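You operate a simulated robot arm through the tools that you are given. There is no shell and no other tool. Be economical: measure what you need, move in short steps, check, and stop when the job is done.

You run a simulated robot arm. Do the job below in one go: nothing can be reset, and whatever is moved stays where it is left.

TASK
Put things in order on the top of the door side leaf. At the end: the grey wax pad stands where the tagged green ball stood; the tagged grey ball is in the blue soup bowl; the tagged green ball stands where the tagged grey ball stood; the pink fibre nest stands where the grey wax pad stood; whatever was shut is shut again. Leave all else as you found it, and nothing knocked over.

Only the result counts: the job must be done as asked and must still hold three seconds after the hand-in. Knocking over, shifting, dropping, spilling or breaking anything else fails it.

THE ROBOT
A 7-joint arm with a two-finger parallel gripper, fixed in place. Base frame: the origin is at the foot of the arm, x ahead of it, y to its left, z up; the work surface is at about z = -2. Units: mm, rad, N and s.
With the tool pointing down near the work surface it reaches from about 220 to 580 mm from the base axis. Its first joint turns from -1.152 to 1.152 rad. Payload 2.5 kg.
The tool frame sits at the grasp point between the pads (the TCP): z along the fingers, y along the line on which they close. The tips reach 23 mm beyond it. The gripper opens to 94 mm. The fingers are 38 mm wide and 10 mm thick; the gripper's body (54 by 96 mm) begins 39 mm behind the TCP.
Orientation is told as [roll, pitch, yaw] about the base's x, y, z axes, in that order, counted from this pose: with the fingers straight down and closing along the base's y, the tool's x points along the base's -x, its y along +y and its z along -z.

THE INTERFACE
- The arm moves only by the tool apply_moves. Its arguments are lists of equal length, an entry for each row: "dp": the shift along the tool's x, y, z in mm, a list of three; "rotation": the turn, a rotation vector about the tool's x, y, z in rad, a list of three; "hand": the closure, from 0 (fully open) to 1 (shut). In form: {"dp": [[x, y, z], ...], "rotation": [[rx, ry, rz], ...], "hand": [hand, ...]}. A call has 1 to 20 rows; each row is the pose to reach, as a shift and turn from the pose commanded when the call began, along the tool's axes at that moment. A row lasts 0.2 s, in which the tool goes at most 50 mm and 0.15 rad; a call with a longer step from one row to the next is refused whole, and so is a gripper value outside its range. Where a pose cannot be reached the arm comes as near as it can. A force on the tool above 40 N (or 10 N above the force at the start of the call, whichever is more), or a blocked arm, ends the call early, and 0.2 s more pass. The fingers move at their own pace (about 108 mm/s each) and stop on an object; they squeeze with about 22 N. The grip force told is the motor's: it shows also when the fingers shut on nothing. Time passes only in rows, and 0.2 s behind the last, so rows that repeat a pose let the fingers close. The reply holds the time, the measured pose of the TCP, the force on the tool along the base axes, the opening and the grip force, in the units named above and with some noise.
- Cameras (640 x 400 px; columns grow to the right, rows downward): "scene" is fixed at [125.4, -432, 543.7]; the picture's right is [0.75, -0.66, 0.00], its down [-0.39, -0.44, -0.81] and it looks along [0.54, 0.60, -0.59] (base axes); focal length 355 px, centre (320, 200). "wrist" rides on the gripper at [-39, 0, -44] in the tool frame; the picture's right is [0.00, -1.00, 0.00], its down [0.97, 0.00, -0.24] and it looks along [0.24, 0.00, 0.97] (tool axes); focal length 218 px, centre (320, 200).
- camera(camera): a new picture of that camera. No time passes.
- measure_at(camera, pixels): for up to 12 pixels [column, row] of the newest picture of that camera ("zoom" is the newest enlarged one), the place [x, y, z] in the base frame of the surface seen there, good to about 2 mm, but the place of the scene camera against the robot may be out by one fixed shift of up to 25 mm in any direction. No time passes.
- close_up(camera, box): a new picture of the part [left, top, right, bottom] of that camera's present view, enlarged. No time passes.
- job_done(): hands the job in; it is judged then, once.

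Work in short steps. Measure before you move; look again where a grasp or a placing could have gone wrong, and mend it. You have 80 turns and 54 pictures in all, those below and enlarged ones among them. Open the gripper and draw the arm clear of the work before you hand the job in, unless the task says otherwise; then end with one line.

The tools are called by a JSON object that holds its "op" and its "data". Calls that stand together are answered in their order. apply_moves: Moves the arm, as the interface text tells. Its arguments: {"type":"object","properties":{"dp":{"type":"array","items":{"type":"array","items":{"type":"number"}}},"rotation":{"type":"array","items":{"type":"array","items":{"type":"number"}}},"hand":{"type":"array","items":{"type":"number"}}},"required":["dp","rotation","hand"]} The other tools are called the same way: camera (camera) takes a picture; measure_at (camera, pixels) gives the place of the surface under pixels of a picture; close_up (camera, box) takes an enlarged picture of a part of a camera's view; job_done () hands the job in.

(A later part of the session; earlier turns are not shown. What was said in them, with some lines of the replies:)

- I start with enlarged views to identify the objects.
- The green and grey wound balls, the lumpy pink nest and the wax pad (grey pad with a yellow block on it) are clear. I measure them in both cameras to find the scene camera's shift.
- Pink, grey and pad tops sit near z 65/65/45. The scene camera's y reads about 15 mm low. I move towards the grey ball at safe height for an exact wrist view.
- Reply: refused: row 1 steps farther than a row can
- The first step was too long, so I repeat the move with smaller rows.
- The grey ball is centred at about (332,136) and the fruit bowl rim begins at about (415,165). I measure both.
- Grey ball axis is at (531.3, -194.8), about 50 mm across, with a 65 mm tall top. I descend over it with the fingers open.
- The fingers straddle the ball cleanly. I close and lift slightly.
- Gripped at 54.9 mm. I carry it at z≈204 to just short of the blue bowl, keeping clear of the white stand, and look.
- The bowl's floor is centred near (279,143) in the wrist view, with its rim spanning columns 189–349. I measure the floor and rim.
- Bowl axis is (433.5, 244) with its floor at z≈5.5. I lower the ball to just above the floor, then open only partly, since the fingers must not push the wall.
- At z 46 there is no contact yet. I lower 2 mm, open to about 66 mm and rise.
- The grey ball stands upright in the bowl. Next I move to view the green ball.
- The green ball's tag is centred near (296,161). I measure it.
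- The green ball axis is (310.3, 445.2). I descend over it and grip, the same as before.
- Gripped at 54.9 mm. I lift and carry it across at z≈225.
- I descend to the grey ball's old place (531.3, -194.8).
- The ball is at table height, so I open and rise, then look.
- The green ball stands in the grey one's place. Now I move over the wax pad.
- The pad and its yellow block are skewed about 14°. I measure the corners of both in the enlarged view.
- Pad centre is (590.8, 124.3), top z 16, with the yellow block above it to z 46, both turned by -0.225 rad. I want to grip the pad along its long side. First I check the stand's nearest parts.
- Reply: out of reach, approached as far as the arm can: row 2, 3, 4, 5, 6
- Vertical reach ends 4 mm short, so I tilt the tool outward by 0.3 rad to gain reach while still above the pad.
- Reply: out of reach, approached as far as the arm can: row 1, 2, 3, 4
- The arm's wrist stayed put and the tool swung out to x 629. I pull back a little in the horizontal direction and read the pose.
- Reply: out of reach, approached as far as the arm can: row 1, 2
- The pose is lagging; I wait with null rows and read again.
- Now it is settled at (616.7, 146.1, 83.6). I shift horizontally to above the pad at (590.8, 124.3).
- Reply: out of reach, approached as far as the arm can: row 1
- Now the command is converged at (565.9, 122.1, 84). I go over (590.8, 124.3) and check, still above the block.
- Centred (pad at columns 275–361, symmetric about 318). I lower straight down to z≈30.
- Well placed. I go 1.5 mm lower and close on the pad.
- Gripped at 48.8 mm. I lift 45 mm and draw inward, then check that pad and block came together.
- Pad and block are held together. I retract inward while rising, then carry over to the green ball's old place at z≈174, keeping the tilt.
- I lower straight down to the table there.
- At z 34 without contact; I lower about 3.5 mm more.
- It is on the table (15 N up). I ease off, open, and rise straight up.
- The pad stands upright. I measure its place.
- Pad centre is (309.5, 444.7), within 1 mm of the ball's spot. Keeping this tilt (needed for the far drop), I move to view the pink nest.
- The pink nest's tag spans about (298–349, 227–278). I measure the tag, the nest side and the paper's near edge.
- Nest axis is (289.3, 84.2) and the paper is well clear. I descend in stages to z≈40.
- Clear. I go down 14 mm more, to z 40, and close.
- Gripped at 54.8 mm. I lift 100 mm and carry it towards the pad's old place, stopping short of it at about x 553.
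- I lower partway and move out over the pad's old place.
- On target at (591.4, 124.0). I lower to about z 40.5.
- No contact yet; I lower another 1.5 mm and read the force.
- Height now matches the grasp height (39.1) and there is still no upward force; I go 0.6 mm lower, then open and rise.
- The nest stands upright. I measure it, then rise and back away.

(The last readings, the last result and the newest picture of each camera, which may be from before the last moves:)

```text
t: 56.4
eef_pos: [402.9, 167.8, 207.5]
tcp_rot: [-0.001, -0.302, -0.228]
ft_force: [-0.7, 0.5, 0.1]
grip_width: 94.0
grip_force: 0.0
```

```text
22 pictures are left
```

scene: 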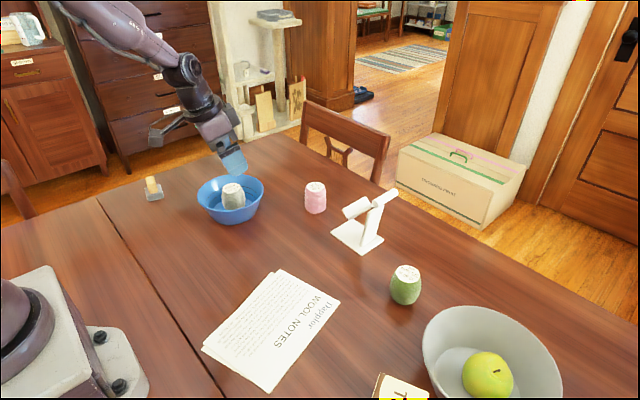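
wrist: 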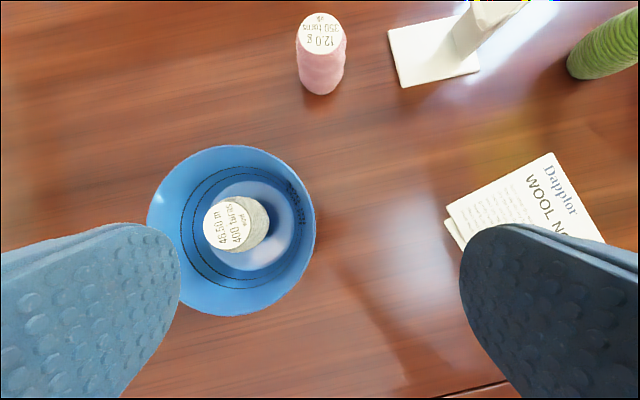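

All four items are in place: nest at (591.5, 123.2), and the bowl, stand, paper and fruit bowl sit at the same pixels as at the start. I raise the arm clear.

{"op": "apply_moves", "data": {"dp": [[-11, 0, -35], [-21, 0, -67], [-21, -40, -67], [-21, -80, -67], [-21, -120, -67], [-21, -120, -67]], "rotation": [[0, 0, 0], [0, 0, 0], [0, 0, 0], [0, 0, 0], [0, 0, 0], [0, 0, 0]], "hand": [0, 0, 0, 0, 0, 0]}}

{"op": "camera", "data": {"camera": "scene"}}

```text
t: 57.8
eef_pos: [375.9, 49.2, 276.6]
tcp_rot: [-0.001, -0.3, -0.225]
ft_force: [-0.7, 0.1, 0.1]
grip_width: 93.9
grip_force: 0.0
```

```text
21 pictures are left
```

scene: 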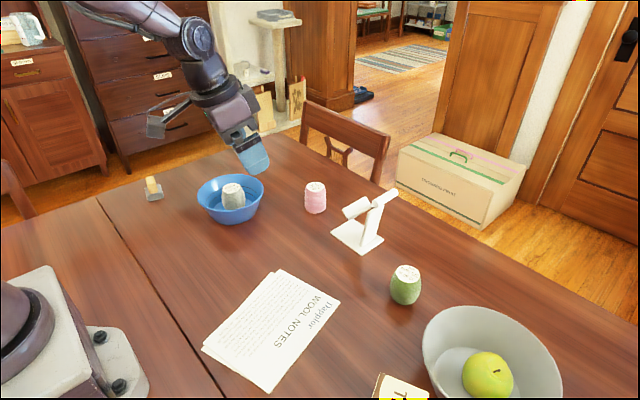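

The arm is clear, the gripper is open and everything stands upright, so I hand in.

{"op": "job_done", "data": {}}

```text
The job is handed in.
```

The job is handed in. The wax pad is on the green ball's spot, the green ball is on the grey ball's spot, the grey ball is in the blue bowl, and the pink nest is on the pad's spot. Nothing was knocked over, and I saw nothing shut on the table, so there was nothing to close again.
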